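You operate a simulated robot arm through the tools that you are given. There is no shell and no other tool.

Carry out the task below with a simulated robot arm. There is one attempt and no reset: what you move stays moved.

Task
Sand the burr off the aluminium rail.
Fine: dust drawer shut before the extractor goes on; no sanding with it off; pad back where it lay, extractor off. What is to be rubbed or washed off counts as gone when no trace of it is left.

The check looks at the end state, three seconds after you hand in, the way a careful person would. Anything else that was tipped, shoved, dropped, spilled or broken makes it a failure.

Robot
A 7-joint arm with a two-finger parallel gripper, fixed in place. Base frame: the origin is at the foot of the arm, x ahead of it, y to its left, z up. Units: mm, degrees, N and s.
Its first joint turns from -132.0 to 132.0 degrees. Payload 3.91 kg.
The TCP is the grasp point between the finger pads, 30 mm short of the fingertips. In the tool frame z runs along the fingers and y along their closing line. Largest opening 110 mm; finger width 20, thickness 10; the body of the gripper, 48 by 112 mm, starts 55 mm behind the TCP.
Orientation is that of the tool frame in the base frame, as a unit quaternion [x, y, z, w]. With the fingers straight down and closing along the base's y, the tool's x points along the base's -x, its y along +y and its z along -z.

Tools
- The arm moves only by the tool jog_arm. Its argument "rows" is a list of rows, each a list of 6 numbers: the shift along the base's x, y, z in mm, then the turn, a rotation vector about the base's x, y, z in rad. In form: [[tx, ty, tz, ax, ay, az], ...]. A call has 1 to 20 rows; each row shifts and turns the commanded pose from where the row before left it. "gripper" is the gripper command, from -1 (shut) to 1 (fully open), values between in proportion, set as the call begins (left out, the last holds). Rows are played at 5 a second. More than 50 mm and 8.6 degrees between two rows, or a gripper value outside its range, and nothing of the call is played. Where a pose cannot be reached the arm comes as near as it can. A force on the tool above 50 N (or 10 N above the force at the start of the call, whichever is more), or a blocked arm, ends the call early, and 0.2 s more pass. The fingers move at their own pace (about 108 mm/s each) and stop on an object; they squeeze with about 43 N. The grip force told is the motor's: it shows also when the fingers shut on nothing. Time passes only in rows, and 0.2 s behind the last, so rows that do not move let the fingers close. It gives the time, the measured TCP pose, the force on the tool (base axes), the opening and the grip force at its end, in the units of the frame above (readings bear some noise), with the torque about the TCP (base axes, N m) and any sound that the robot's microphone picked up.
- Cameras (640 x 400 px; columns grow to the right, rows downward): "scene" is fixed at [220.9, 648.4, 1562.4]; the picture's right is [-0.72, -0.69, 0.00], its down [-0.27, 0.28, -0.92] and it looks along [0.64, -0.66, -0.39] (base axes); focal length 334 px, centre (320, 200). "wrist" rides on the gripper at [72, 17, -103] in the tool frame; the picture's right is [-0.23, 0.97, 0.00], its down [-0.76, -0.18, -0.62] and it looks along [-0.61, -0.14, 0.78] (tool axes); focal length 222 px, centre (320, 200). There is no depth. A picture from a camera that has moved, and an enlarged one, comes with that camera's place and axes in the base frame and with its lens.
- grab_frame(camera): a new picture of that camera. It takes no simulated time.
- inspect(camera, box): a new picture of the part [left, top, right, bottom] of that camera's present view, enlarged. It takes no simulated time.
- finish_job(): hands the job in; it is judged then, once.

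Places have to be worked out from the pictures, the camera data and where the tool is seen. Open the gripper and draw the arm clear of the work before you hand the job in, unless the task says otherwise.

The tools are called after "Emit:" as name(argument=value, ...) on one line, values as JSON. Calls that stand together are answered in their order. jog_arm: Moves the arm, as the interface text tells. Its arguments: {"type":"object","properties":{"rows":{"type":"array","items":{"type":"array","items":{"type":"number"}}},"gripper":{"type":"number"}},"required":["rows"]} The other tools are called the same way: grab_frame (camera) takes a picture; inspect (camera, box) takes an enlarged picture of a part of a camera's view; finish_job () hands the job in.

At the start:

```text
time: 0.0
ee_pos: [505.1, -50.9, 1430.6]
tool_rot: [0.0, 1.0, 0.0, -0.001]
contact_force: [0.8, 0.7, -0.5]
ft_torque: [0.03, 0.0, 0.0]
grip_width: 109.9
grip_force: 0.0
```

scene: 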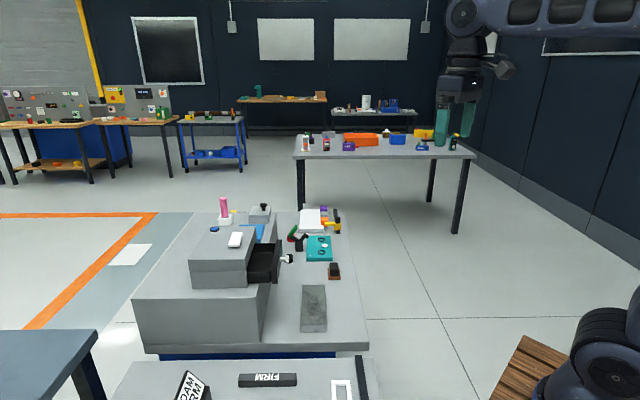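
wrist: 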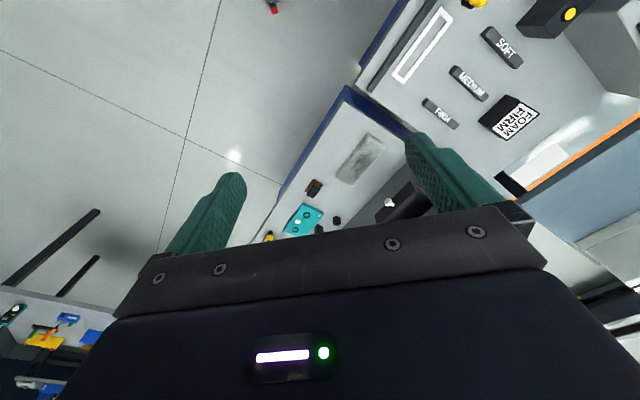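

I start by looking closer at the bench with the drawer and the rail in the scene camera and in the wrist view.

Emit:
inspect(camera="scene", box=[120, 180, 380, 360])

Emit:
inspect(camera="scene", box=[260, 190, 370, 290])

Emit:
inspect(camera="wrist", box=[240, 80, 480, 250])

Emit:
inspect(camera="scene", box=[280, 110, 490, 200])

Emit:
inspect(camera="scene", box=[90, 330, 400, 400])

```text
2.22 times, centred on (250, 270) of scene
camera zoom: at [220.9, 648.4, 1562.4], right [-0.72, -0.69, 0.0], down [-0.27, 0.28, -0.92], along [0.64, -0.66, -0.39], focal length 743 px, centre (476, 44)
```

zoom: 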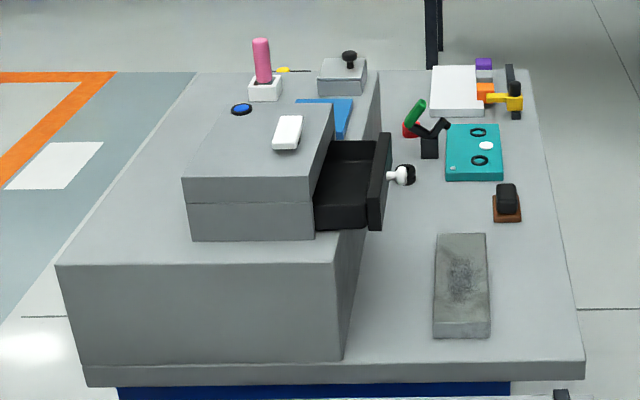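

```text
4.00 times, centred on (315, 240) of scene
camera zoom: at [220.9, 648.4, 1562.4], right [-0.72, -0.69, 0.0], down [-0.27, 0.28, -0.92], along [0.64, -0.66, -0.39], focal length 1338 px, centre (340, 40)
```

zoom: 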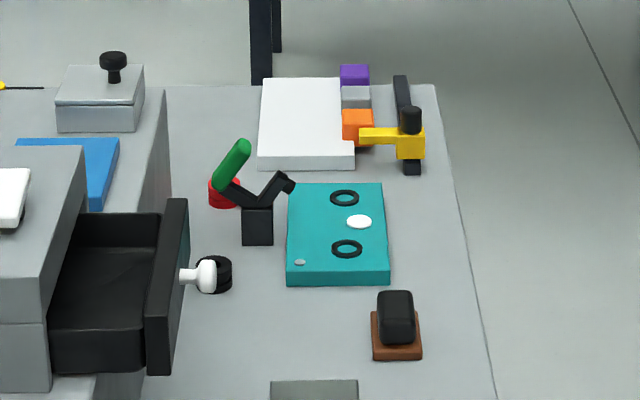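

```text
2.35 times, centred on (360, 165) of wrist
camera zoom: at [432.7, -34.8, 1533.5], right [0.23, 0.97, 0.0], down [0.76, -0.18, 0.62], along [0.61, -0.14, -0.78], focal length 523 px, centre (226, 282)
```

zoom: 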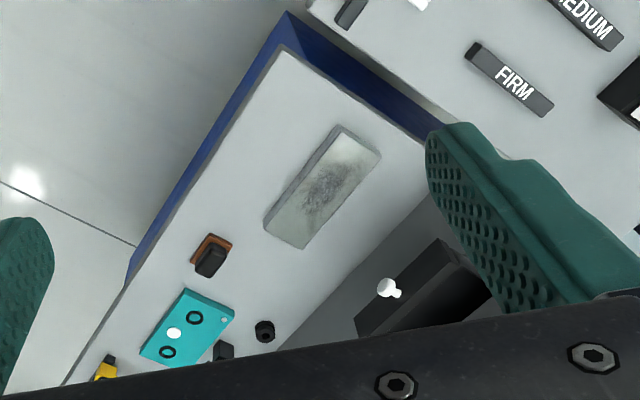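

```text
3.05 times, centred on (385, 155) of scene
camera zoom: at [220.9, 648.4, 1562.4], right [-0.72, -0.69, 0.0], down [-0.27, 0.28, -0.92], along [0.64, -0.66, -0.39], focal length 1020 px, centre (122, 337)
```

zoom: 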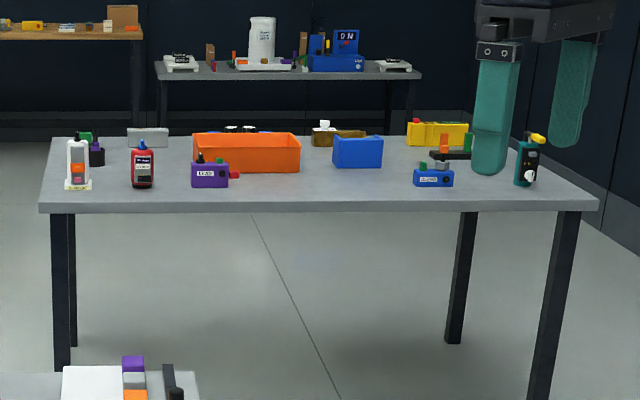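

```text
2.06 times, centred on (245, 365) of scene
camera zoom: at [220.9, 648.4, 1562.4], right [-0.72, -0.69, 0.0], down [-0.27, 0.28, -0.92], along [0.64, -0.66, -0.39], focal length 691 px, centre (475, -141)
```

zoom: 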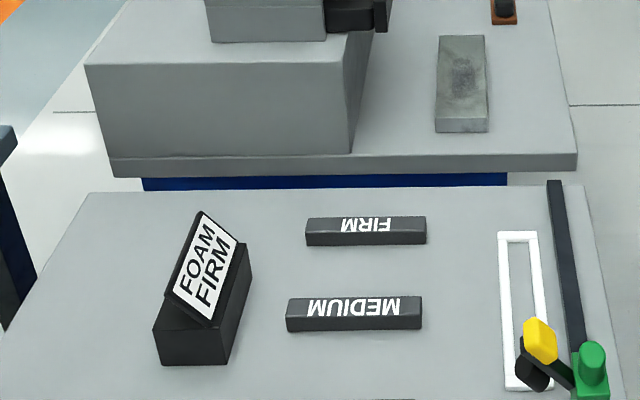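

The pad (brown base, black grip) triangulates to about (943, -177, 775) and the rail to about (857, 23, top ~796), so the bench is near z≈770. I move the arm higher over the bench at a safe height to get better wrist views.

Emit:
jog_arm(rows=[[30, 10, -30, 0, 0, 0], [30, 10, -30, 0, 0, 0], [30, 10, -30, 0, 0, 0], [30, 10, -30, 0, 0, 0], [30, 10, -30, 0, 0, 0]])

Emit:
grab_frame(camera="wrist")

Emit:
grab_frame(camera="scene")

```text
time: 1.2
ee_pos: [652.6, -1.7, 1282.5]
tool_rot: [0.0, 1.0, 0.0, 0.001]
contact_force: [-0.6, 0.5, 0.6]
ft_torque: [-0.03, -0.04, -0.02]
grip_width: 110.0
grip_force: 0.0
```

```text
taken
camera wrist: at [581.1, 14.2, 1385.2], right [0.23, 0.97, 0.0], down [0.76, -0.18, 0.62], along [0.61, -0.14, -0.78], focal length 222 px, centre (320, 200)
```

wrist: 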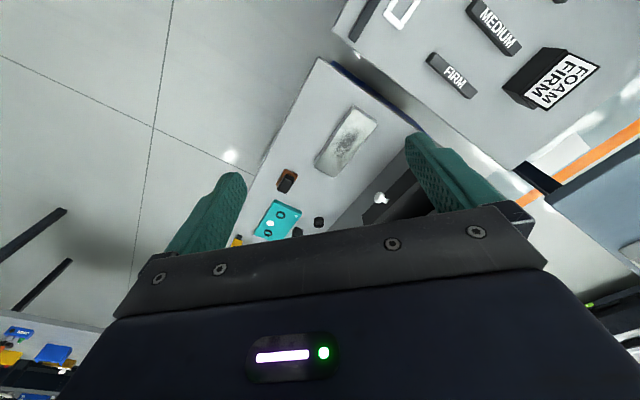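

```text
taken
```

scene: 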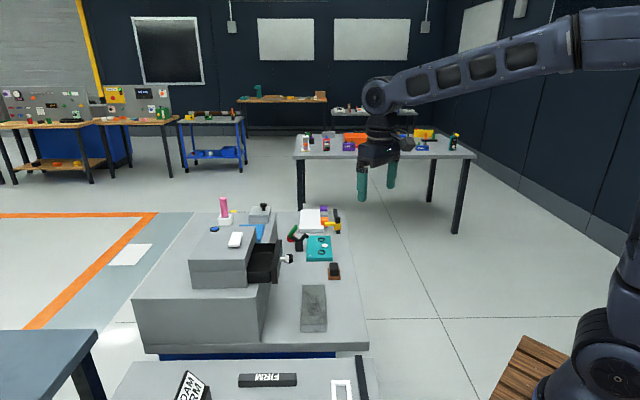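

I need a closer and less obstructed view. I move further out at a safe height, then look again.

Emit:
jog_arm(rows=[[20, -15, -20, 0, 0, 0], [20, -15, -20, 0, 0, 0], [20, -15, -20, 0, 0, 0], [20, -15, -10, 0, 0, 0], [10, -10, -10, 0, 0, 0]])

Emit:
grab_frame(camera="wrist")

Emit:
inspect(camera="wrist", box=[220, 60, 460, 240])

```text
time: 2.4
ee_pos: [744.1, -70.8, 1201.2]
tool_rot: [0.0, 1.0, 0.0, 0.0]
contact_force: [-0.3, -0.7, 0.5]
ft_torque: [-0.05, -0.03, -0.01]
grip_width: 109.9
grip_force: 0.1
```

```text
taken
camera wrist: at [672.0, -55.0, 1303.8], right [0.23, 0.97, 0.0], down [0.76, -0.18, 0.62], along [0.61, -0.14, -0.78], focal length 222 px, centre (320, 200)
```

wrist: 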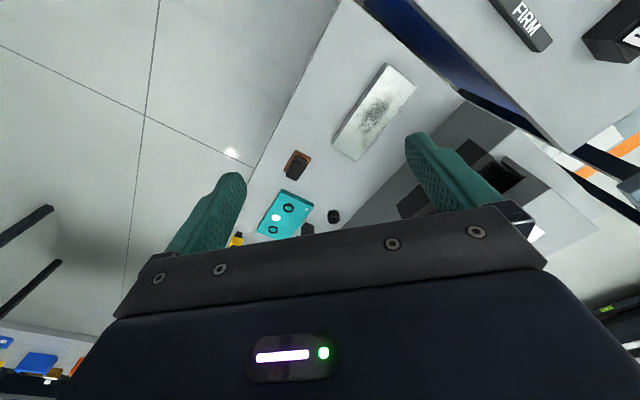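

```text
2.22 times, centred on (340, 150) of wrist
camera zoom: at [672.0, -55.0, 1303.8], right [0.23, 0.97, 0.0], down [0.76, -0.18, 0.62], along [0.61, -0.14, -0.78], focal length 494 px, centre (276, 311)
```

zoom: 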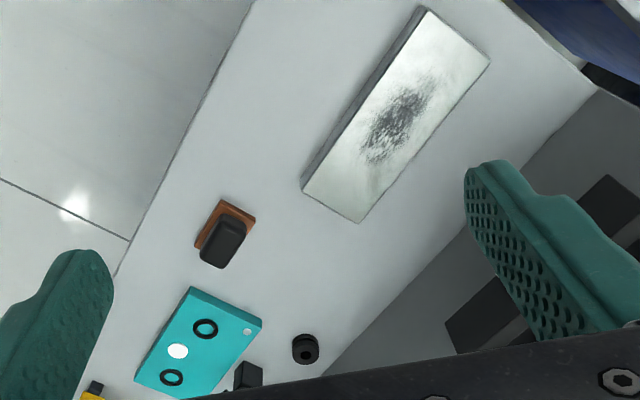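

Rail corners put it at ~(866, 20), 198×77 mm, long axis along (0.707,-0.707), top z≈797. I look closely at the extractor housing's controls.

Emit:
inspect(camera="scene", box=[180, 190, 300, 265])

Emit:
inspect(camera="scene", box=[270, 200, 350, 250])

Emit:
inspect(camera="scene", box=[290, 255, 350, 340])

```text
5.33 times, centred on (240, 228) of scene
camera zoom: at [220.9, 648.4, 1562.4], right [-0.72, -0.69, 0.0], down [-0.27, 0.28, -0.92], along [0.64, -0.66, -0.39], focal length 1784 px, centre (747, 53)
```

zoom: 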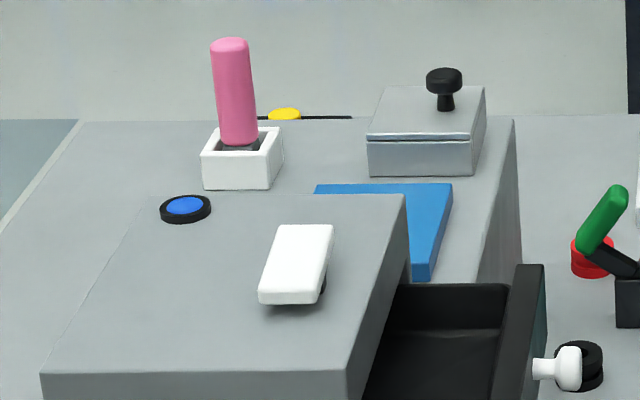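

```text
8.00 times, centred on (310, 225) of scene
camera zoom: at [220.9, 648.4, 1562.4], right [-0.72, -0.69, 0.0], down [-0.27, 0.28, -0.92], along [0.64, -0.66, -0.39], focal length 2676 px, centre (400, 0)
```

zoom: 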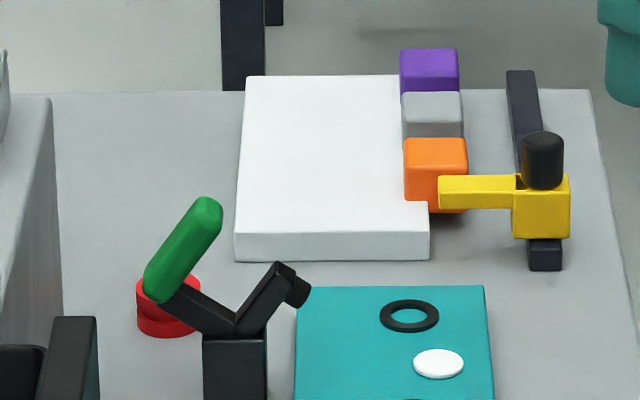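

```text
4.71 times, centred on (320, 298) of scene
camera zoom: at [220.9, 648.4, 1562.4], right [-0.72, -0.69, 0.0], down [-0.27, 0.28, -0.92], along [0.64, -0.66, -0.39], focal length 1574 px, centre (320, -259)
```

zoom: 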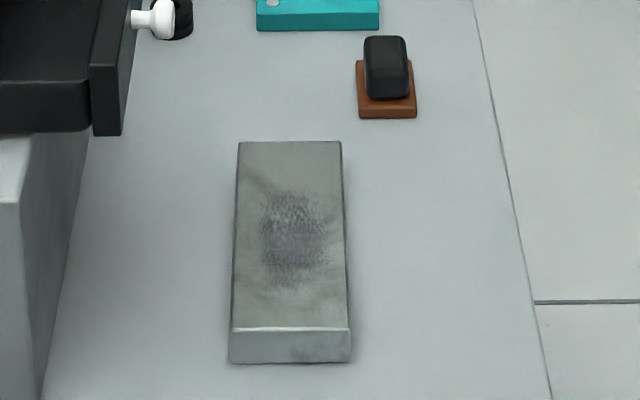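

The white tilted slab on the upper housing looks like a rocker switch, with a blue lamp/button nearby. I raise a bit and move over that housing to see it.

Emit:
jog_arm(rows=[[10, 25, 20, 0, 0, 0], [20, 35, 20, 0, 0, 0], [20, 35, 20, 0, 0, 0], [20, 35, 20, 0, 0, 0], [20, 35, 0, 0, 0, 0], [20, 35, 0, 0, 0, 0], [20, 30, 0, 0, 0, 0]])

Emit:
grab_frame(camera="wrist")

Emit:
grab_frame(camera="scene")

```text
time: 4.0
ee_pos: [874.8, 157.8, 1282.2]
tool_rot: [0.001, 1.0, 0.0, 0.0]
contact_force: [-0.5, -0.7, 0.6]
ft_torque: [0.05, 0.0, -0.01]
grip_width: 110.2
grip_force: 0.1
```

```text
taken
camera wrist: at [802.2, 174.3, 1384.2], right [0.23, 0.97, 0.0], down [0.76, -0.18, 0.62], along [0.61, -0.14, -0.78], focal length 222 px, centre (320, 200)
```

wrist: 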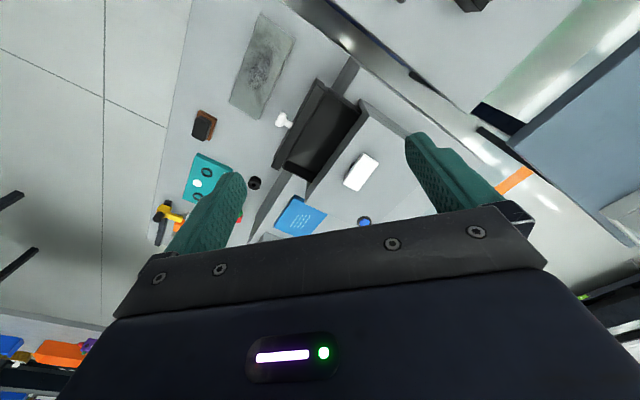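

```text
taken
```

scene: 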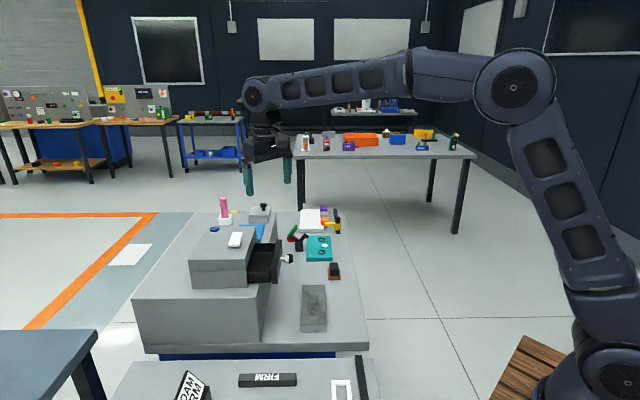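

Emit:
inspect(camera="wrist", box=[240, 60, 420, 240])

Emit:
inspect(camera="wrist", box=[140, 0, 320, 240])

```text
2.22 times, centred on (330, 150) of wrist
camera zoom: at [802.2, 174.3, 1384.2], right [0.23, 0.97, 0.0], down [0.76, -0.18, 0.62], along [0.61, -0.14, -0.78], focal length 494 px, centre (298, 311)
```

zoom: 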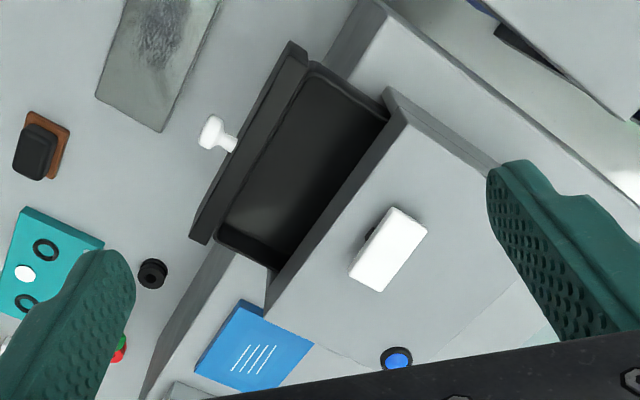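

```text
1.67 times, centred on (230, 120) of wrist
camera zoom: at [802.2, 174.3, 1384.2], right [0.23, 0.97, 0.0], down [0.76, -0.18, 0.62], along [0.61, -0.14, -0.78], focal length 370 px, centre (470, 333)
```

zoom: 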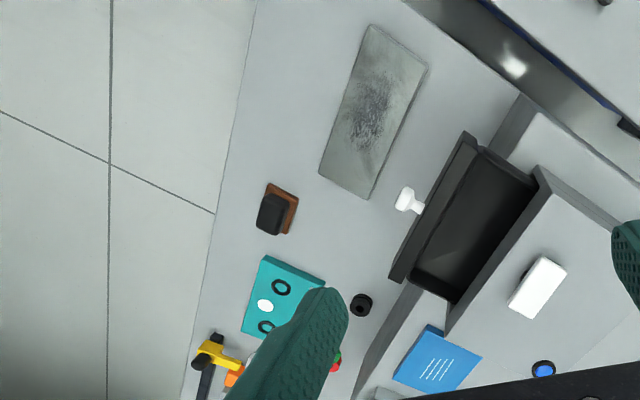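

The rocker triangulates to about (1009, 196, 1066), the drawer knob to (919, 77, 985), and the housing's front face is ~70–85 mm behind the drawer's front. I zoom tightly on the rocker and the drawer from the scene camera.

Emit:
inspect(camera="scene", box=[222, 226, 252, 252])

Emit:
inspect(camera="scene", box=[238, 232, 300, 292])

Emit:
inspect(camera="wrist", box=[330, 140, 390, 200])

Emit:
inspect(camera="wrist", box=[180, 95, 230, 150])

```text
15.38 times, centred on (237, 239) of scene
camera zoom: at [220.9, 648.4, 1562.4], right [-0.72, -0.69, 0.0], down [-0.27, 0.28, -0.92], along [0.64, -0.66, -0.39], focal length 5147 px, centre (1597, -400)
```

zoom: 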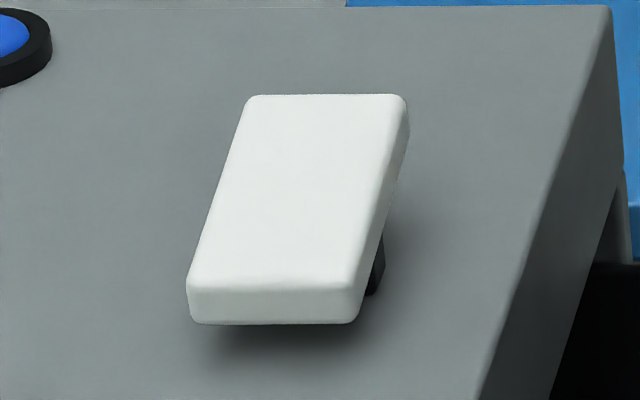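

```text
6.67 times, centred on (269, 262) of scene
camera zoom: at [220.9, 648.4, 1562.4], right [-0.72, -0.69, 0.0], down [-0.27, 0.28, -0.92], along [0.64, -0.66, -0.39], focal length 2230 px, centre (660, -213)
```

zoom: 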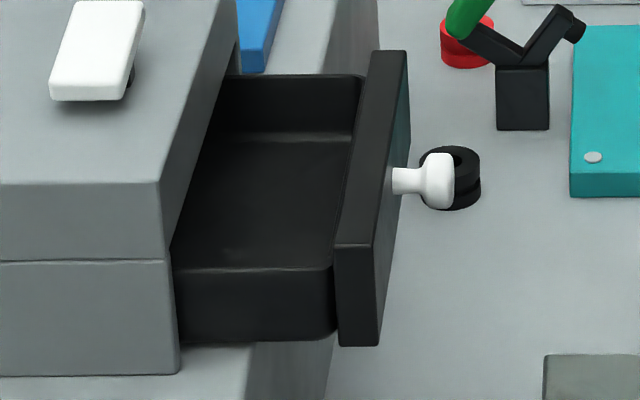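

```text
6.67 times, centred on (360, 170) of wrist
camera zoom: at [802.2, 174.3, 1384.2], right [0.23, 0.97, 0.0], down [0.76, -0.18, 0.62], along [0.61, -0.14, -0.78], focal length 1481 px, centre (53, 400)
```

zoom: 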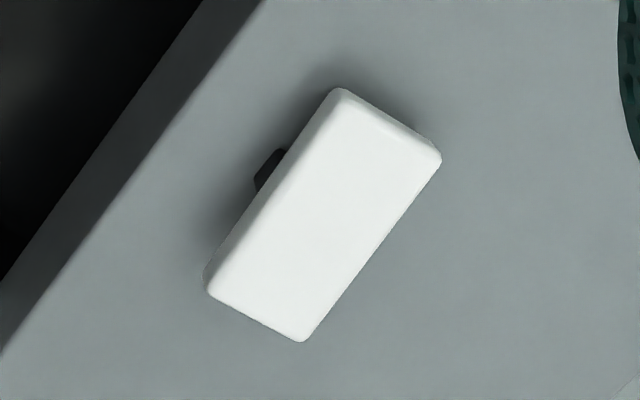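

```text
7.27 times, centred on (205, 122) of wrist
camera zoom: at [802.2, 174.3, 1384.2], right [0.23, 0.97, 0.0], down [0.76, -0.18, 0.62], along [0.61, -0.14, -0.78], focal length 1615 px, centre (1156, 764)
```

zoom: 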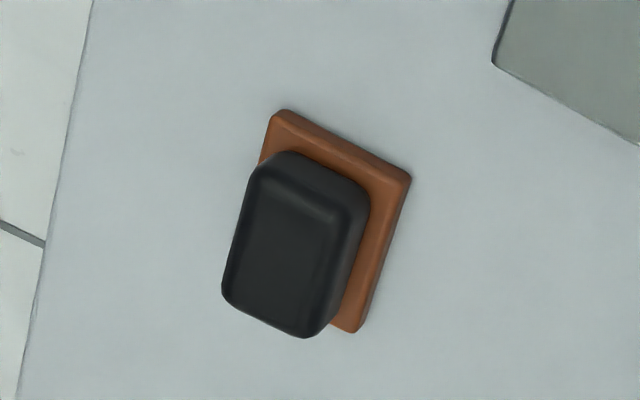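

The rocker has its near (small-a) end raised, and the drawer's front is out by ~70–85 mm. First I shut the drawer: close the fingers, yaw +45° so the tool squares with the bench, and go to a pose in front of the knob at height.

Emit:
jog_arm(rows=[[1, -18, 0, 0, 0, 0.1309], [1, -18, 0, 0, 0, 0.1309], [1, -19, 0, 0, 0, 0.1309], [1, -19, -20, 0, 0, 0.1309], [1, -19, -30, 0, 0, 0.1309], [0, -19, -30, 0, 0, 0.1309]], gripper=-1)

Emit:
grab_frame(camera="wrist")

Emit:
grab_frame(camera="scene")

```text
time: 5.4
ee_pos: [878.5, 46.1, 1202.1]
tool_rot: [-0.383, 0.924, -0.001, 0.0]
contact_force: [-0.1, 0.3, 0.3]
ft_torque: [-0.05, 0.01, 0.01]
grip_width: 0.0
grip_force: 37.6
```

```text
taken
camera wrist: at [816.6, 6.5, 1304.2], right [-0.53, 0.85, 0.0], down [0.66, 0.41, 0.62], along [0.53, 0.33, -0.78], focal length 222 px, centre (320, 200)
```

wrist: 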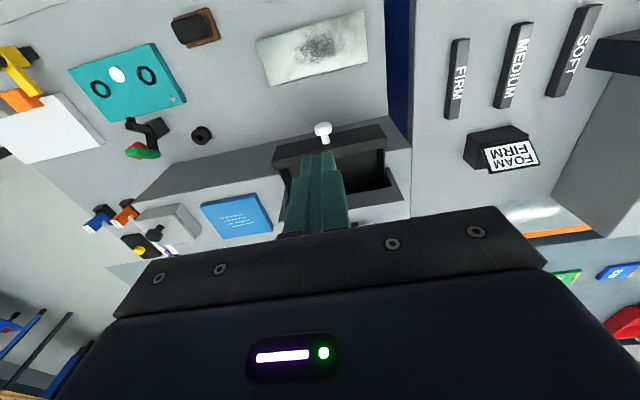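

```text
taken
```

scene: 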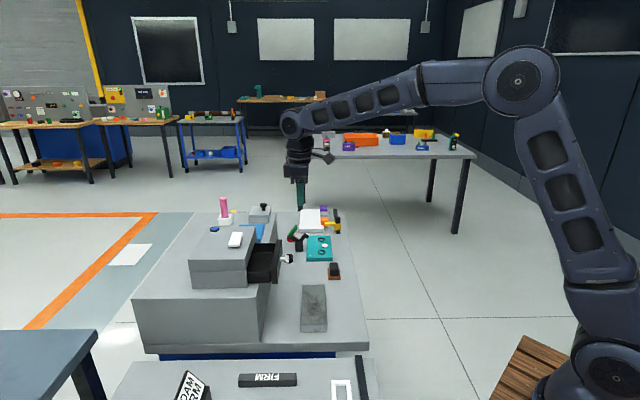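

The tool is squared up above the drawer. I zoom in on the card, the knob and the pad from this view.

Emit:
inspect(camera="wrist", box=[195, 185, 280, 245])

Emit:
inspect(camera="wrist", box=[265, 110, 415, 220])

Emit:
inspect(camera="wrist", box=[155, 0, 235, 60])

Emit:
inspect(camera="wrist", box=[60, 30, 220, 170])

```text
6.67 times, centred on (238, 215) of wrist
camera zoom: at [816.6, 6.5, 1304.2], right [-0.53, 0.85, 0.0], down [0.66, 0.41, 0.62], along [0.53, 0.33, -0.78], focal length 1481 px, centre (870, 100)
```

zoom: 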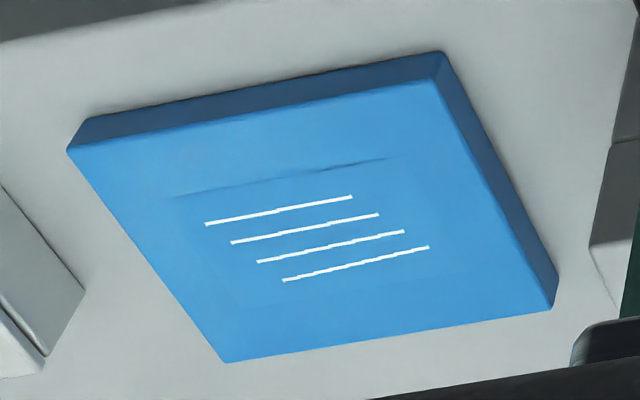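

```text
3.64 times, centred on (340, 165) of wrist
camera zoom: at [816.6, 6.5, 1304.2], right [-0.53, 0.85, 0.0], down [0.66, 0.41, 0.62], along [0.53, 0.33, -0.78], focal length 808 px, centre (247, 327)
```

zoom: 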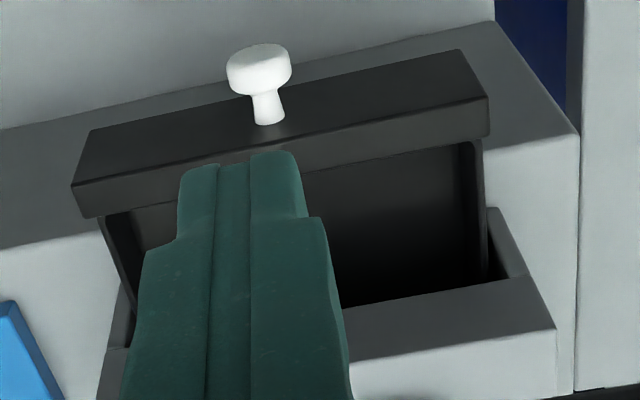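

```text
6.67 times, centred on (195, 30) of wrist
camera zoom: at [816.6, 6.5, 1304.2], right [-0.53, 0.85, 0.0], down [0.66, 0.41, 0.62], along [0.53, 0.33, -0.78], focal length 1481 px, centre (1153, 1333)
```

zoom: 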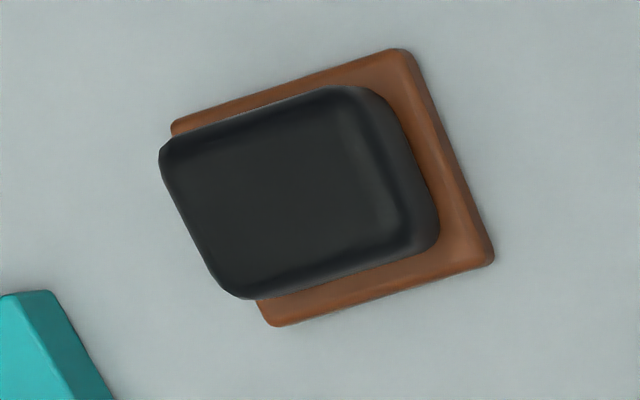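

```text
2.86 times, centred on (140, 100) of wrist
camera zoom: at [816.6, 6.5, 1304.2], right [-0.53, 0.85, 0.0], down [0.66, 0.41, 0.62], along [0.53, 0.33, -0.78], focal length 635 px, centre (834, 486)
```

zoom: 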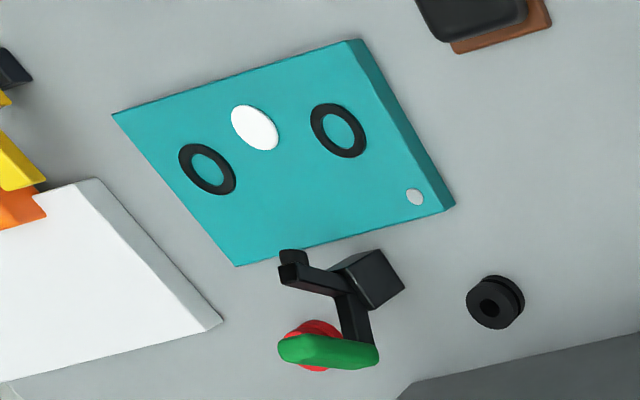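

Knob centre confirmed ~(918, 76, 985). I descend in front of it with the closed fingers, tips to about z 970.

Emit:
jog_arm(rows=[[4.5, -4.5, -40, 0, 0, 0], [0, 0, -45, 0, 0, 0], [0, 0, -45, 0, 0, 0], [0, 0, -40, 0, 0, 0], [0, 0, -32, 0, 0, 0], [0, 0, 0, 0, 0, 0]])

Emit:
grab_frame(camera="wrist")

Emit:
inspect(camera="scene", box=[200, 180, 360, 300])

```text
time: 6.8
ee_pos: [881.6, 44.3, 999.5]
tool_rot: [-0.382, 0.924, 0.0, 0.0]
contact_force: [-0.4, 0.2, -0.1]
ft_torque: [0.0, 0.02, 0.0]
grip_width: 0.0
grip_force: 37.8
```

```text
taken
camera wrist: at [819.0, 4.4, 1101.4], right [-0.53, 0.85, 0.0], down [0.66, 0.41, 0.62], along [0.53, 0.33, -0.78], focal length 222 px, centre (320, 200)
```

wrist: 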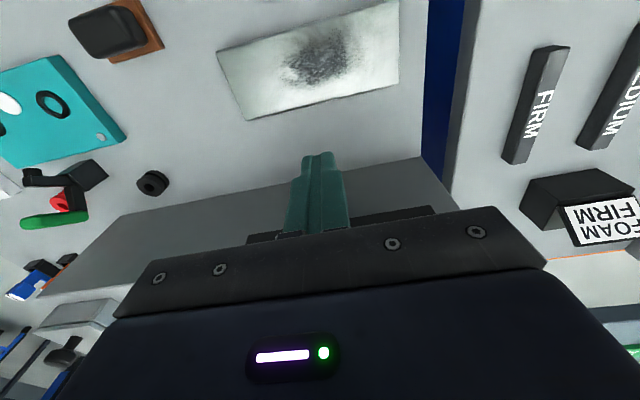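

```text
3.33 times, centred on (280, 240) of scene
camera zoom: at [220.9, 648.4, 1562.4], right [-0.72, -0.69, 0.0], down [-0.27, 0.28, -0.92], along [0.64, -0.66, -0.39], focal length 1115 px, centre (453, 67)
```

zoom: 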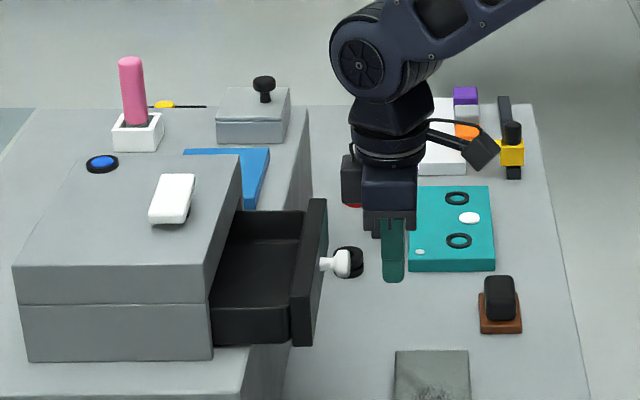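

The fingertips are level with the knob, with a gap of ~25 mm. I push along +b (0.707, 0.707) in small steps and read the force.

Emit:
jog_arm(rows=[[8, 8, 0, 0, 0, 0], [8, 8, 0, 0, 0, 0], [6, 6, 0, 0, 0, 0], [6, 6, 0, 0, 0, 0], [6, 6, 0, 0, 0, 0], [6, 6, 0, 0, 0, 0]])

Emit:
inspect(camera="scene", box=[200, 180, 360, 300])

```text
time: 8.2
ee_pos: [923.8, 80.6, 999.3]
tool_rot: [-0.383, 0.924, -0.001, -0.001]
contact_force: [0.4, -0.3, 0.1]
ft_torque: [0.01, 0.0, 0.05]
grip_width: 0.0
grip_force: 37.8
```

```text
3.33 times, centred on (280, 240) of scene
camera zoom: at [220.9, 648.4, 1562.4], right [-0.72, -0.69, 0.0], down [-0.27, 0.28, -0.92], along [0.64, -0.66, -0.39], focal length 1115 px, centre (453, 67)
```

zoom: 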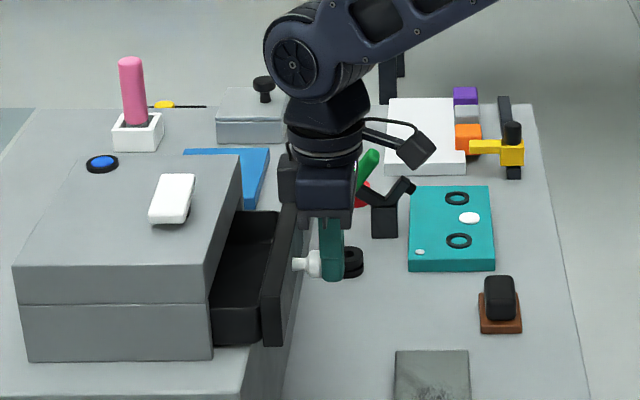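

The drawer is sliding with the knob against the fingers, almost without force. I keep pushing.

Emit:
jog_arm(rows=[[6, 6, 0, 0, 0, 0], [6, 6, 0, 0, 0, 0], [6, 6, 0, 0, 0, 0], [4, 4, 0, 0, 0, 0], [4, 4, 0, 0, 0, 0]])

Emit:
inspect(camera="scene", box=[200, 180, 360, 300])

```text
time: 9.4
ee_pos: [949.6, 109.1, 998.5]
tool_rot: [-0.382, 0.924, 0.0, 0.0]
contact_force: [0.8, -0.3, -0.6]
ft_torque: [-0.02, 0.02, -0.01]
grip_width: 0.0
grip_force: 38.0
```

```text
3.33 times, centred on (280, 240) of scene
camera zoom: at [220.9, 648.4, 1562.4], right [-0.72, -0.69, 0.0], down [-0.27, 0.28, -0.92], along [0.64, -0.66, -0.39], focal length 1115 px, centre (453, 67)
```

zoom: 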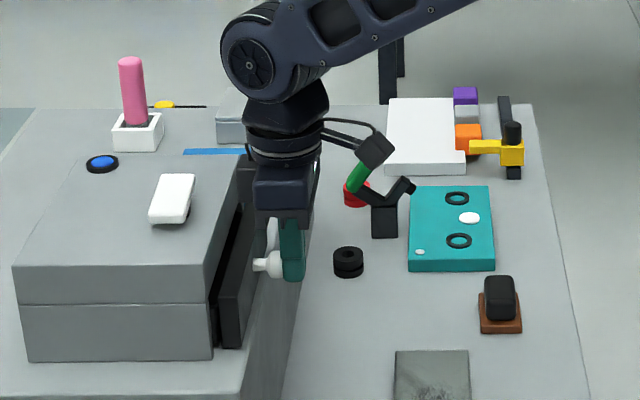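

About 10–15 mm of gap remains; I push on in smaller steps until the force rises.

Emit:
jog_arm(rows=[[3, 3, 0, 0, 0, 0], [3, 3, 0, 0, 0, 0], [2, 2, 0, 0, 0, 0], [2, 2, 0, 0, 0, 0], [2, 2, 0, 0, 0, 0]])

Emit:
inspect(camera="scene", box=[220, 200, 300, 280])

```text
time: 10.6
ee_pos: [960.9, 120.3, 998.8]
tool_rot: [-0.382, 0.924, -0.001, -0.001]
contact_force: [-11.3, -9.2, 4.1]
ft_torque: [-0.07, 0.19, 0.02]
grip_width: 0.4
grip_force: 37.7
```

```text
5.00 times, centred on (260, 240) of scene
camera zoom: at [220.9, 648.4, 1562.4], right [-0.72, -0.69, 0.0], down [-0.27, 0.28, -0.92], along [0.64, -0.66, -0.39], focal length 1673 px, centre (620, 0)
```

zoom: 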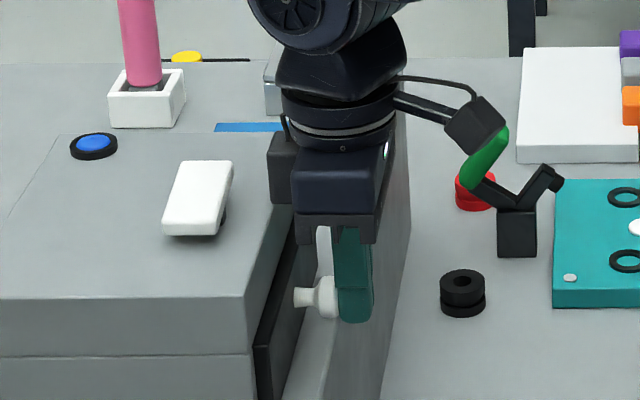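

Resistance of ~15 N has appeared, which may be the end stop. I push a touch further to be sure it is home.

Emit:
jog_arm(rows=[[1, 1, 0, 0, 0, 0], [1, 1, 0, 0, 0, 0], [0, 0, 0, 0, 0, 0]])

Emit:
inspect(camera="scene", box=[220, 200, 300, 280])

```text
time: 11.2
ee_pos: [961.6, 119.3, 998.4]
tool_rot: [-0.382, 0.924, -0.001, -0.005]
contact_force: [-13.5, -9.4, 4.2]
ft_torque: [0.03, 0.28, 0.02]
grip_width: 0.1
grip_force: 37.8
stopped in row 3: the force on the tool passed its limit at 53 N (the readings are from after the stop); the commanded pose is now the measured one
```

```text
5.00 times, centred on (260, 240) of scene
camera zoom: at [220.9, 648.4, 1562.4], right [-0.72, -0.69, 0.0], down [-0.27, 0.28, -0.92], along [0.64, -0.66, -0.39], focal length 1673 px, centre (620, 0)
```

zoom: 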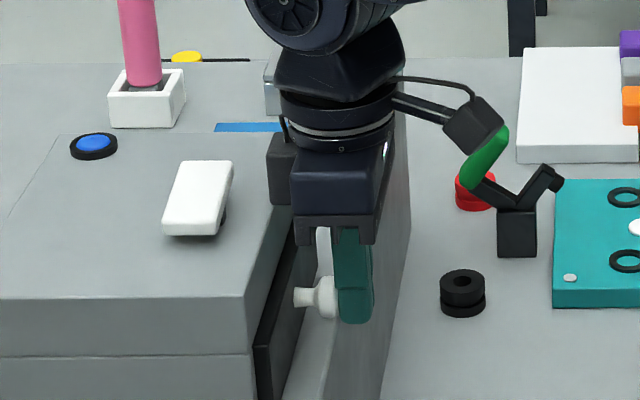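

The force climbed past 50 N without further motion, so the drawer is against its stop. I back straight off the knob, rise, and check that it is flush.

Emit:
jog_arm(rows=[[-10, -10, 0, 0, 0, 0], [-15, -15, 0, 0, 0, 0], [-10, -10, 30, 0, 0, 0], [0, 0, 45, 0, 0, 0], [0, 0, 45, 0, 0, 0], [0, 0, 45, 0, 0, 0]])

Emit:
inspect(camera="scene", box=[200, 200, 320, 300])

Emit:
grab_frame(camera="wrist")

```text
time: 12.6
ee_pos: [927.3, 86.4, 1162.7]
tool_rot: [-0.382, 0.924, 0.0, -0.003]
contact_force: [-0.1, 0.4, -1.1]
ft_torque: [0.0, 0.0, 0.0]
grip_width: 0.0
grip_force: 37.9
```

```text
4.00 times, centred on (260, 250) of scene
camera zoom: at [220.9, 648.4, 1562.4], right [-0.72, -0.69, 0.0], down [-0.27, 0.28, -0.92], along [0.64, -0.66, -0.39], focal length 1338 px, centre (560, 0)
```

zoom: 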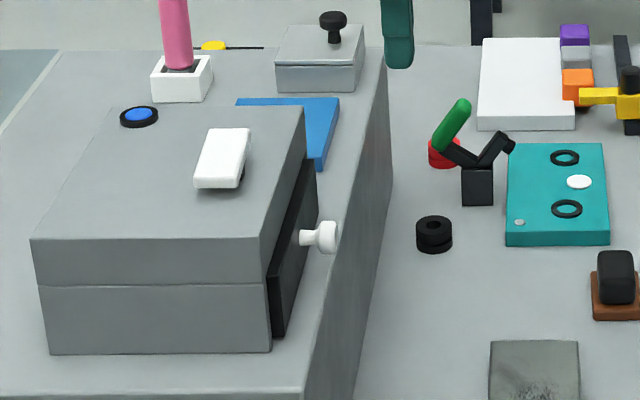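

```text
taken
camera wrist: at [866.1, 46.5, 1265.9], right [-0.53, 0.85, 0.0], down [0.67, 0.41, 0.62], along [0.53, 0.33, -0.79], focal length 222 px, centre (320, 200)
```

wrist: 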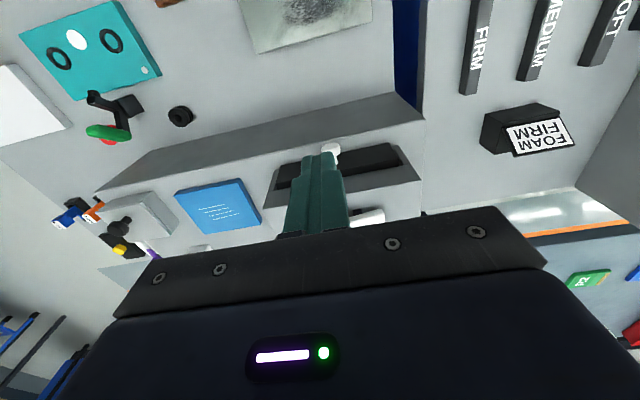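

The drawer looks closed. I zoom in to check for any residual gap between the front and the housing.

Emit:
inspect(camera="scene", box=[255, 230, 290, 290])

Emit:
inspect(camera="wrist", box=[260, 130, 430, 230])

```text
6.67 times, centred on (272, 260) of scene
camera zoom: at [220.9, 648.4, 1562.4], right [-0.72, -0.69, 0.0], down [-0.27, 0.28, -0.92], along [0.64, -0.66, -0.39], focal length 2230 px, centre (637, -200)
```

zoom: 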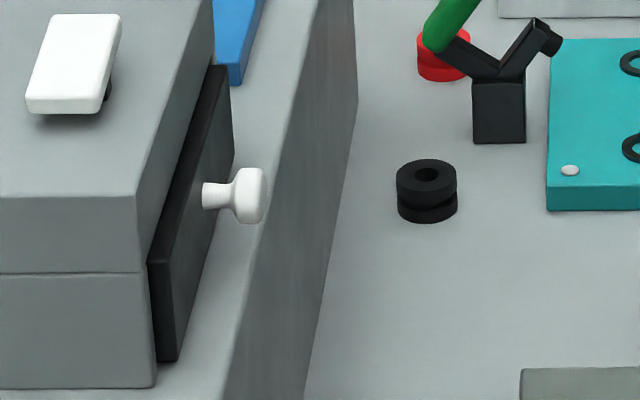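

```text
3.76 times, centred on (345, 180) of wrist
camera zoom: at [866.1, 46.5, 1265.9], right [-0.53, 0.85, 0.0], down [0.67, 0.41, 0.62], along [0.53, 0.33, -0.79], focal length 836 px, centre (226, 275)
```

zoom: 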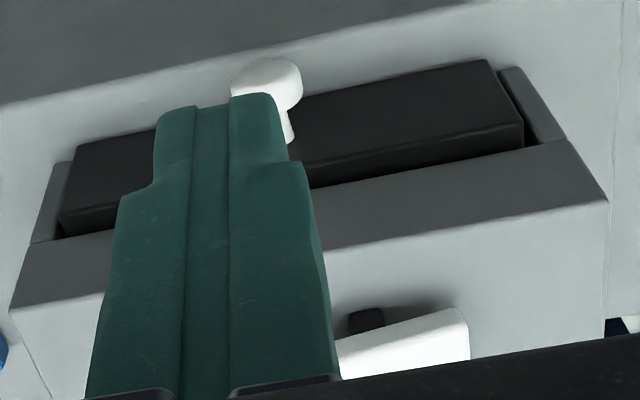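

The drawer front sits flush on the housing. Now I move over the raised (near) end of the rocker, tips still ~55 mm above it.

Emit:
jog_arm(rows=[[17, 31, 0, 0, 0, 0], [17, 31, 0, 0, 0, 0], [18, 32, 0, 0, 0, 0], [17.7, 31.7, 0, 0, 0, 0], [0, 0, 0, 0, 0, 0]])

Emit:
inspect(camera="scene", box=[190, 180, 310, 270])

Emit:
grab_frame(camera="wrist")

```text
time: 13.8
ee_pos: [997.5, 210.2, 1164.2]
tool_rot: [-0.382, 0.924, 0.0, -0.003]
contact_force: [-0.2, -0.1, 0.2]
ft_torque: [0.03, -0.02, 0.01]
grip_width: 0.0
grip_force: 37.5
```

```text
4.44 times, centred on (250, 225) of scene
camera zoom: at [220.9, 648.4, 1562.4], right [-0.72, -0.69, 0.0], down [-0.27, 0.28, -0.92], along [0.64, -0.66, -0.39], focal length 1487 px, centre (631, 89)
```

zoom: 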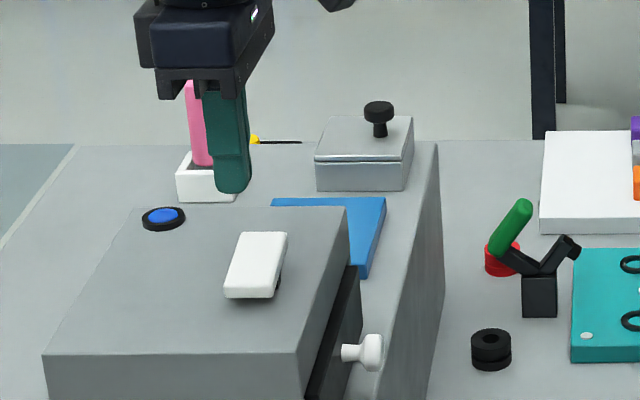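

```text
taken
camera wrist: at [934.7, 170.9, 1266.5], right [-0.53, 0.85, 0.0], down [0.67, 0.41, 0.62], along [0.53, 0.33, -0.79], focal length 222 px, centre (320, 200)
```

wrist: 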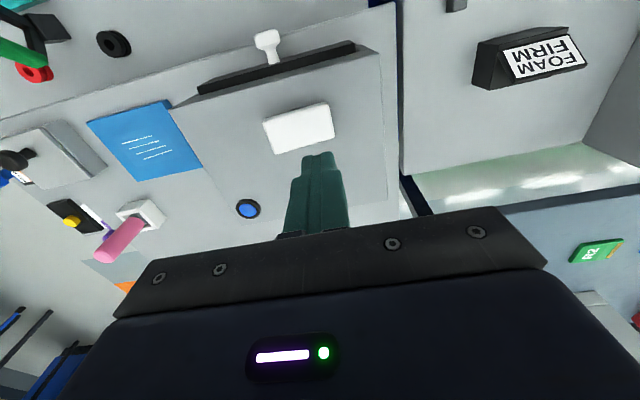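

I'm over the rocker's raised end. I zoom in to record its "off" look before pressing.

Emit:
inspect(camera="wrist", box=[220, 80, 360, 230])

Emit:
inspect(camera="scene", box=[212, 220, 262, 255])

```text
2.67 times, centred on (290, 155) of wrist
camera zoom: at [934.7, 170.9, 1266.5], right [-0.53, 0.85, 0.0], down [0.67, 0.41, 0.62], along [0.53, 0.33, -0.79], focal length 592 px, centre (400, 320)
```

zoom: 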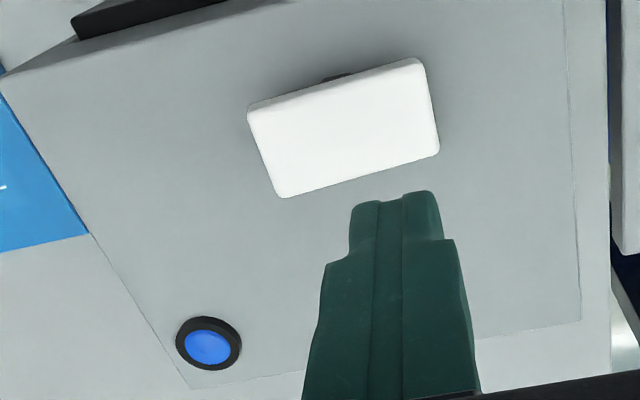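

```text
11.43 times, centred on (237, 238) of scene
camera zoom: at [220.9, 648.4, 1562.4], right [-0.72, -0.69, 0.0], down [-0.27, 0.28, -0.92], along [0.64, -0.66, -0.39], focal length 3823 px, centre (1269, -229)
```

zoom: 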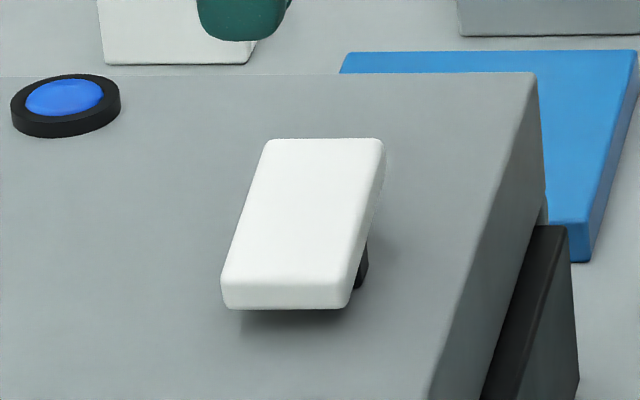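

Now I descend onto the raised end, first to tips ≈ z 1094, then in small steps watching force and sound.

Emit:
jog_arm(rows=[[-3, -1, -20, 0, 0, 0], [0, 0, -18, 0, 0, 0], [0, 0, -4, 0, 0, 0], [0, 0, -4, 0, 0, 0], [0, 0, -4, 0, 0, 0]])

Emit:
inspect(camera="scene", box=[212, 210, 262, 255])

```text
time: 15.0
ee_pos: [992.7, 209.3, 1114.3]
tool_rot: [-0.382, 0.924, -0.001, -0.004]
contact_force: [-0.3, -0.6, -0.2]
ft_torque: [-0.02, 0.01, -0.02]
grip_width: 0.1
grip_force: 37.8
```

```text
8.89 times, centred on (237, 232) of scene
camera zoom: at [220.9, 648.4, 1562.4], right [-0.72, -0.69, 0.0], down [-0.27, 0.28, -0.92], along [0.64, -0.66, -0.39], focal length 2974 px, centre (1058, -89)
```

zoom: 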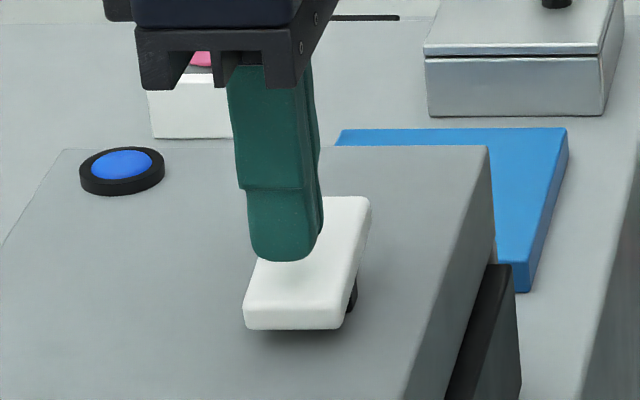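

The tips are just above the near end of the rocker. I press on in 3 mm steps.

Emit:
jog_arm(rows=[[0, 0, -3, 0, 0, 0], [0, 0, -3, 0, 0, 0], [0, 0, -3, 0, 0, 0], [0, 0, -3, 0, 0, 0]])

Emit:
inspect(camera="scene", box=[212, 210, 262, 255])

```text
time: 16.0
ee_pos: [993.9, 209.8, 1102.1]
tool_rot: [-0.382, 0.924, -0.001, -0.003]
contact_force: [0.7, -1.5, 8.2]
ft_torque: [-0.02, -0.1, 0.01]
grip_width: 0.3
grip_force: 37.8
```

```text
8.89 times, centred on (237, 232) of scene
camera zoom: at [220.9, 648.4, 1562.4], right [-0.72, -0.69, 0.0], down [-0.27, 0.28, -0.92], along [0.64, -0.66, -0.39], focal length 2974 px, centre (1058, -89)
```

zoom: 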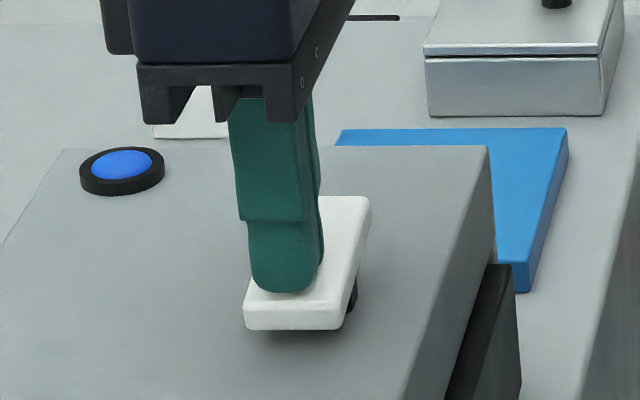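

Contact at TCP z≈1103 with ~8 N. I keep pressing in 2–3 mm steps until the rocker flips.

Emit:
jog_arm(rows=[[0, 0, -2, 0, 0, 0], [0, 0, -2, 0, 0, 0], [0, 0, -2, 0, 0, 0], [0, 0, -2, 0, 0, 0]])

Emit:
inspect(camera="scene", box=[212, 210, 262, 255])

```text
time: 16.9
ee_pos: [994.5, 210.4, 1101.8]
tool_rot: [-0.382, 0.924, 0.0, 0.001]
contact_force: [-10.1, -2.8, 15.5]
ft_torque: [-0.15, 0.23, -0.08]
grip_width: 0.0
grip_force: 37.7
stopped in row 4: the force on the tool passed its limit at 53 N (the readings are from after the stop); the commanded pose is now the measured one
```

```text
8.89 times, centred on (237, 232) of scene
camera zoom: at [220.9, 648.4, 1562.4], right [-0.72, -0.69, 0.0], down [-0.27, 0.28, -0.92], along [0.64, -0.66, -0.39], focal length 2974 px, centre (1058, -89)
```

zoom: 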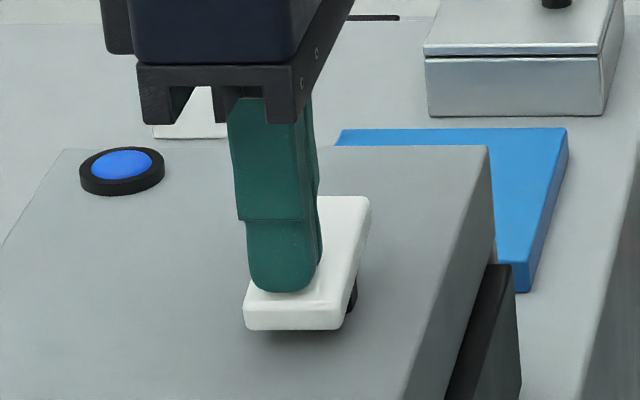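

The near end does not give at over 50 N, so it must be the end that is already down; the slab's foreshortening also fits the far end being the raised one. I lift off, shift along the rocker to its far end, and touch down gently there.

Emit:
jog_arm(rows=[[0, 0, 15, 0, 0, 0], [0, 0, 15, 0, 0, 0], [16, -16, 0, 0, 0, 0], [16, -16, 0, 0, 0, 0], [0, 0, 0, 0, 0, 0]])

Emit:
inspect(camera="scene", box=[212, 210, 262, 255])

Emit:
inspect(camera="wrist", box=[220, 60, 420, 230])

```text
time: 18.1
ee_pos: [1026.7, 177.9, 1129.4]
tool_rot: [-0.382, 0.924, -0.001, 0.0]
contact_force: [0.1, 0.1, 1.0]
ft_torque: [-0.01, -0.03, 0.01]
grip_width: 0.0
grip_force: 38.1
```

```text
8.89 times, centred on (237, 232) of scene
camera zoom: at [220.9, 648.4, 1562.4], right [-0.72, -0.69, 0.0], down [-0.27, 0.28, -0.92], along [0.64, -0.66, -0.39], focal length 2974 px, centre (1058, -89)
```

zoom: 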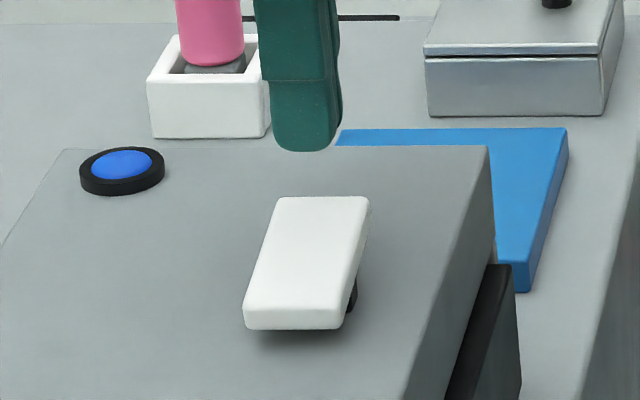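

```text
2.35 times, centred on (320, 145) of wrist
camera zoom: at [964.5, 137.8, 1231.8], right [-0.53, 0.85, 0.0], down [0.66, 0.41, 0.62], along [0.53, 0.33, -0.78], focal length 523 px, centre (320, 329)
```

zoom: 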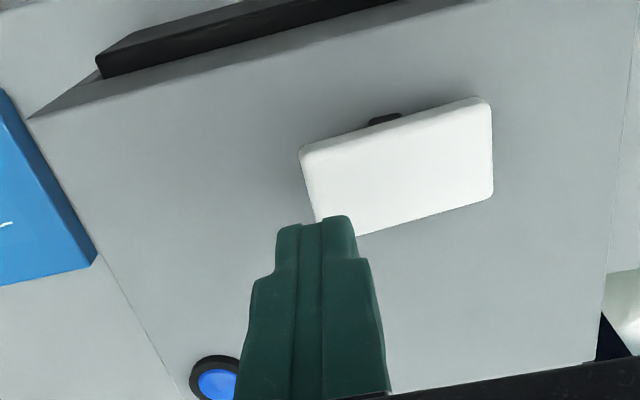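

The tips are above the slab's far end. I lower in small steps.

Emit:
jog_arm(rows=[[0, 0, -10, 0, 0, 0], [0, 0, -4, 0, 0, 0], [0, 0, -3, 0, 0, 0], [0, 0, -3, 0, 0, 0], [0, 0, -2, 0, 0, 0]])

Emit:
inspect(camera="scene", box=[212, 210, 262, 255])

```text
time: 19.3
ee_pos: [1026.8, 179.2, 1108.5]
tool_rot: [-0.382, 0.924, -0.001, 0.001]
contact_force: [1.0, 0.2, 2.1]
ft_torque: [-0.01, -0.01, 0.04]
grip_width: 0.0
grip_force: 37.7
```

```text
8.89 times, centred on (237, 232) of scene
camera zoom: at [220.9, 648.4, 1562.4], right [-0.72, -0.69, 0.0], down [-0.27, 0.28, -0.92], along [0.64, -0.66, -0.39], focal length 2974 px, centre (1058, -89)
```

zoom: 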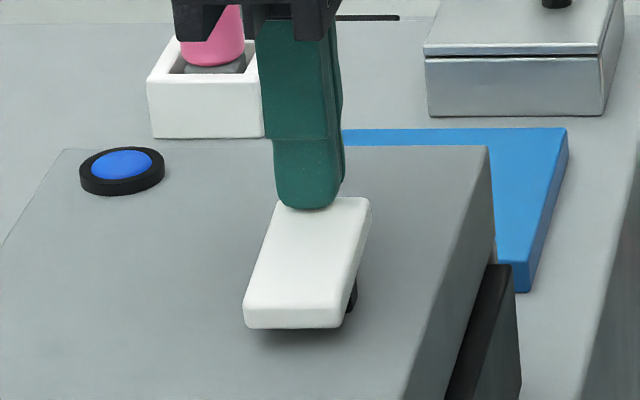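

Contact comes ~6 mm higher here than at the near end, confirming the far end is raised. I press on in 2 mm steps.

Emit:
jog_arm(rows=[[0, 0, -2, 0, 0, 0], [0, 0, -2, 0, 0, 0], [0, 0, -2, 0, 0, 0], [0, 0, -2, 0, 0, 0]])

Emit:
inspect(camera="scene", box=[212, 210, 262, 255])

```text
time: 20.3
ee_pos: [1027.6, 178.4, 1102.1]
tool_rot: [-0.382, 0.924, -0.001, 0.002]
contact_force: [6.8, 1.6, 18.3]
ft_torque: [0.12, -0.07, -0.04]
grip_width: 0.0
grip_force: 37.6
```

```text
8.89 times, centred on (237, 232) of scene
camera zoom: at [220.9, 648.4, 1562.4], right [-0.72, -0.69, 0.0], down [-0.27, 0.28, -0.92], along [0.64, -0.66, -0.39], focal length 2974 px, centre (1058, -89)
```

zoom: 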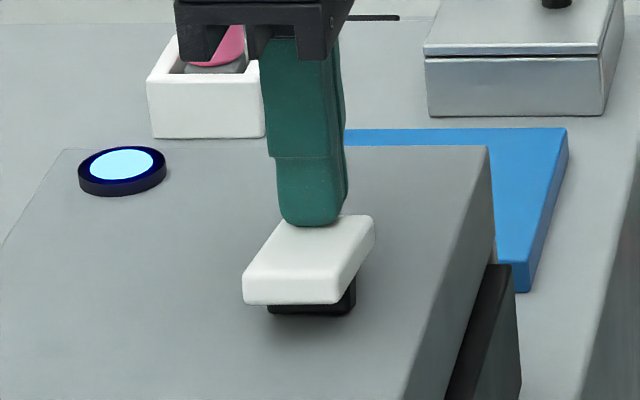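

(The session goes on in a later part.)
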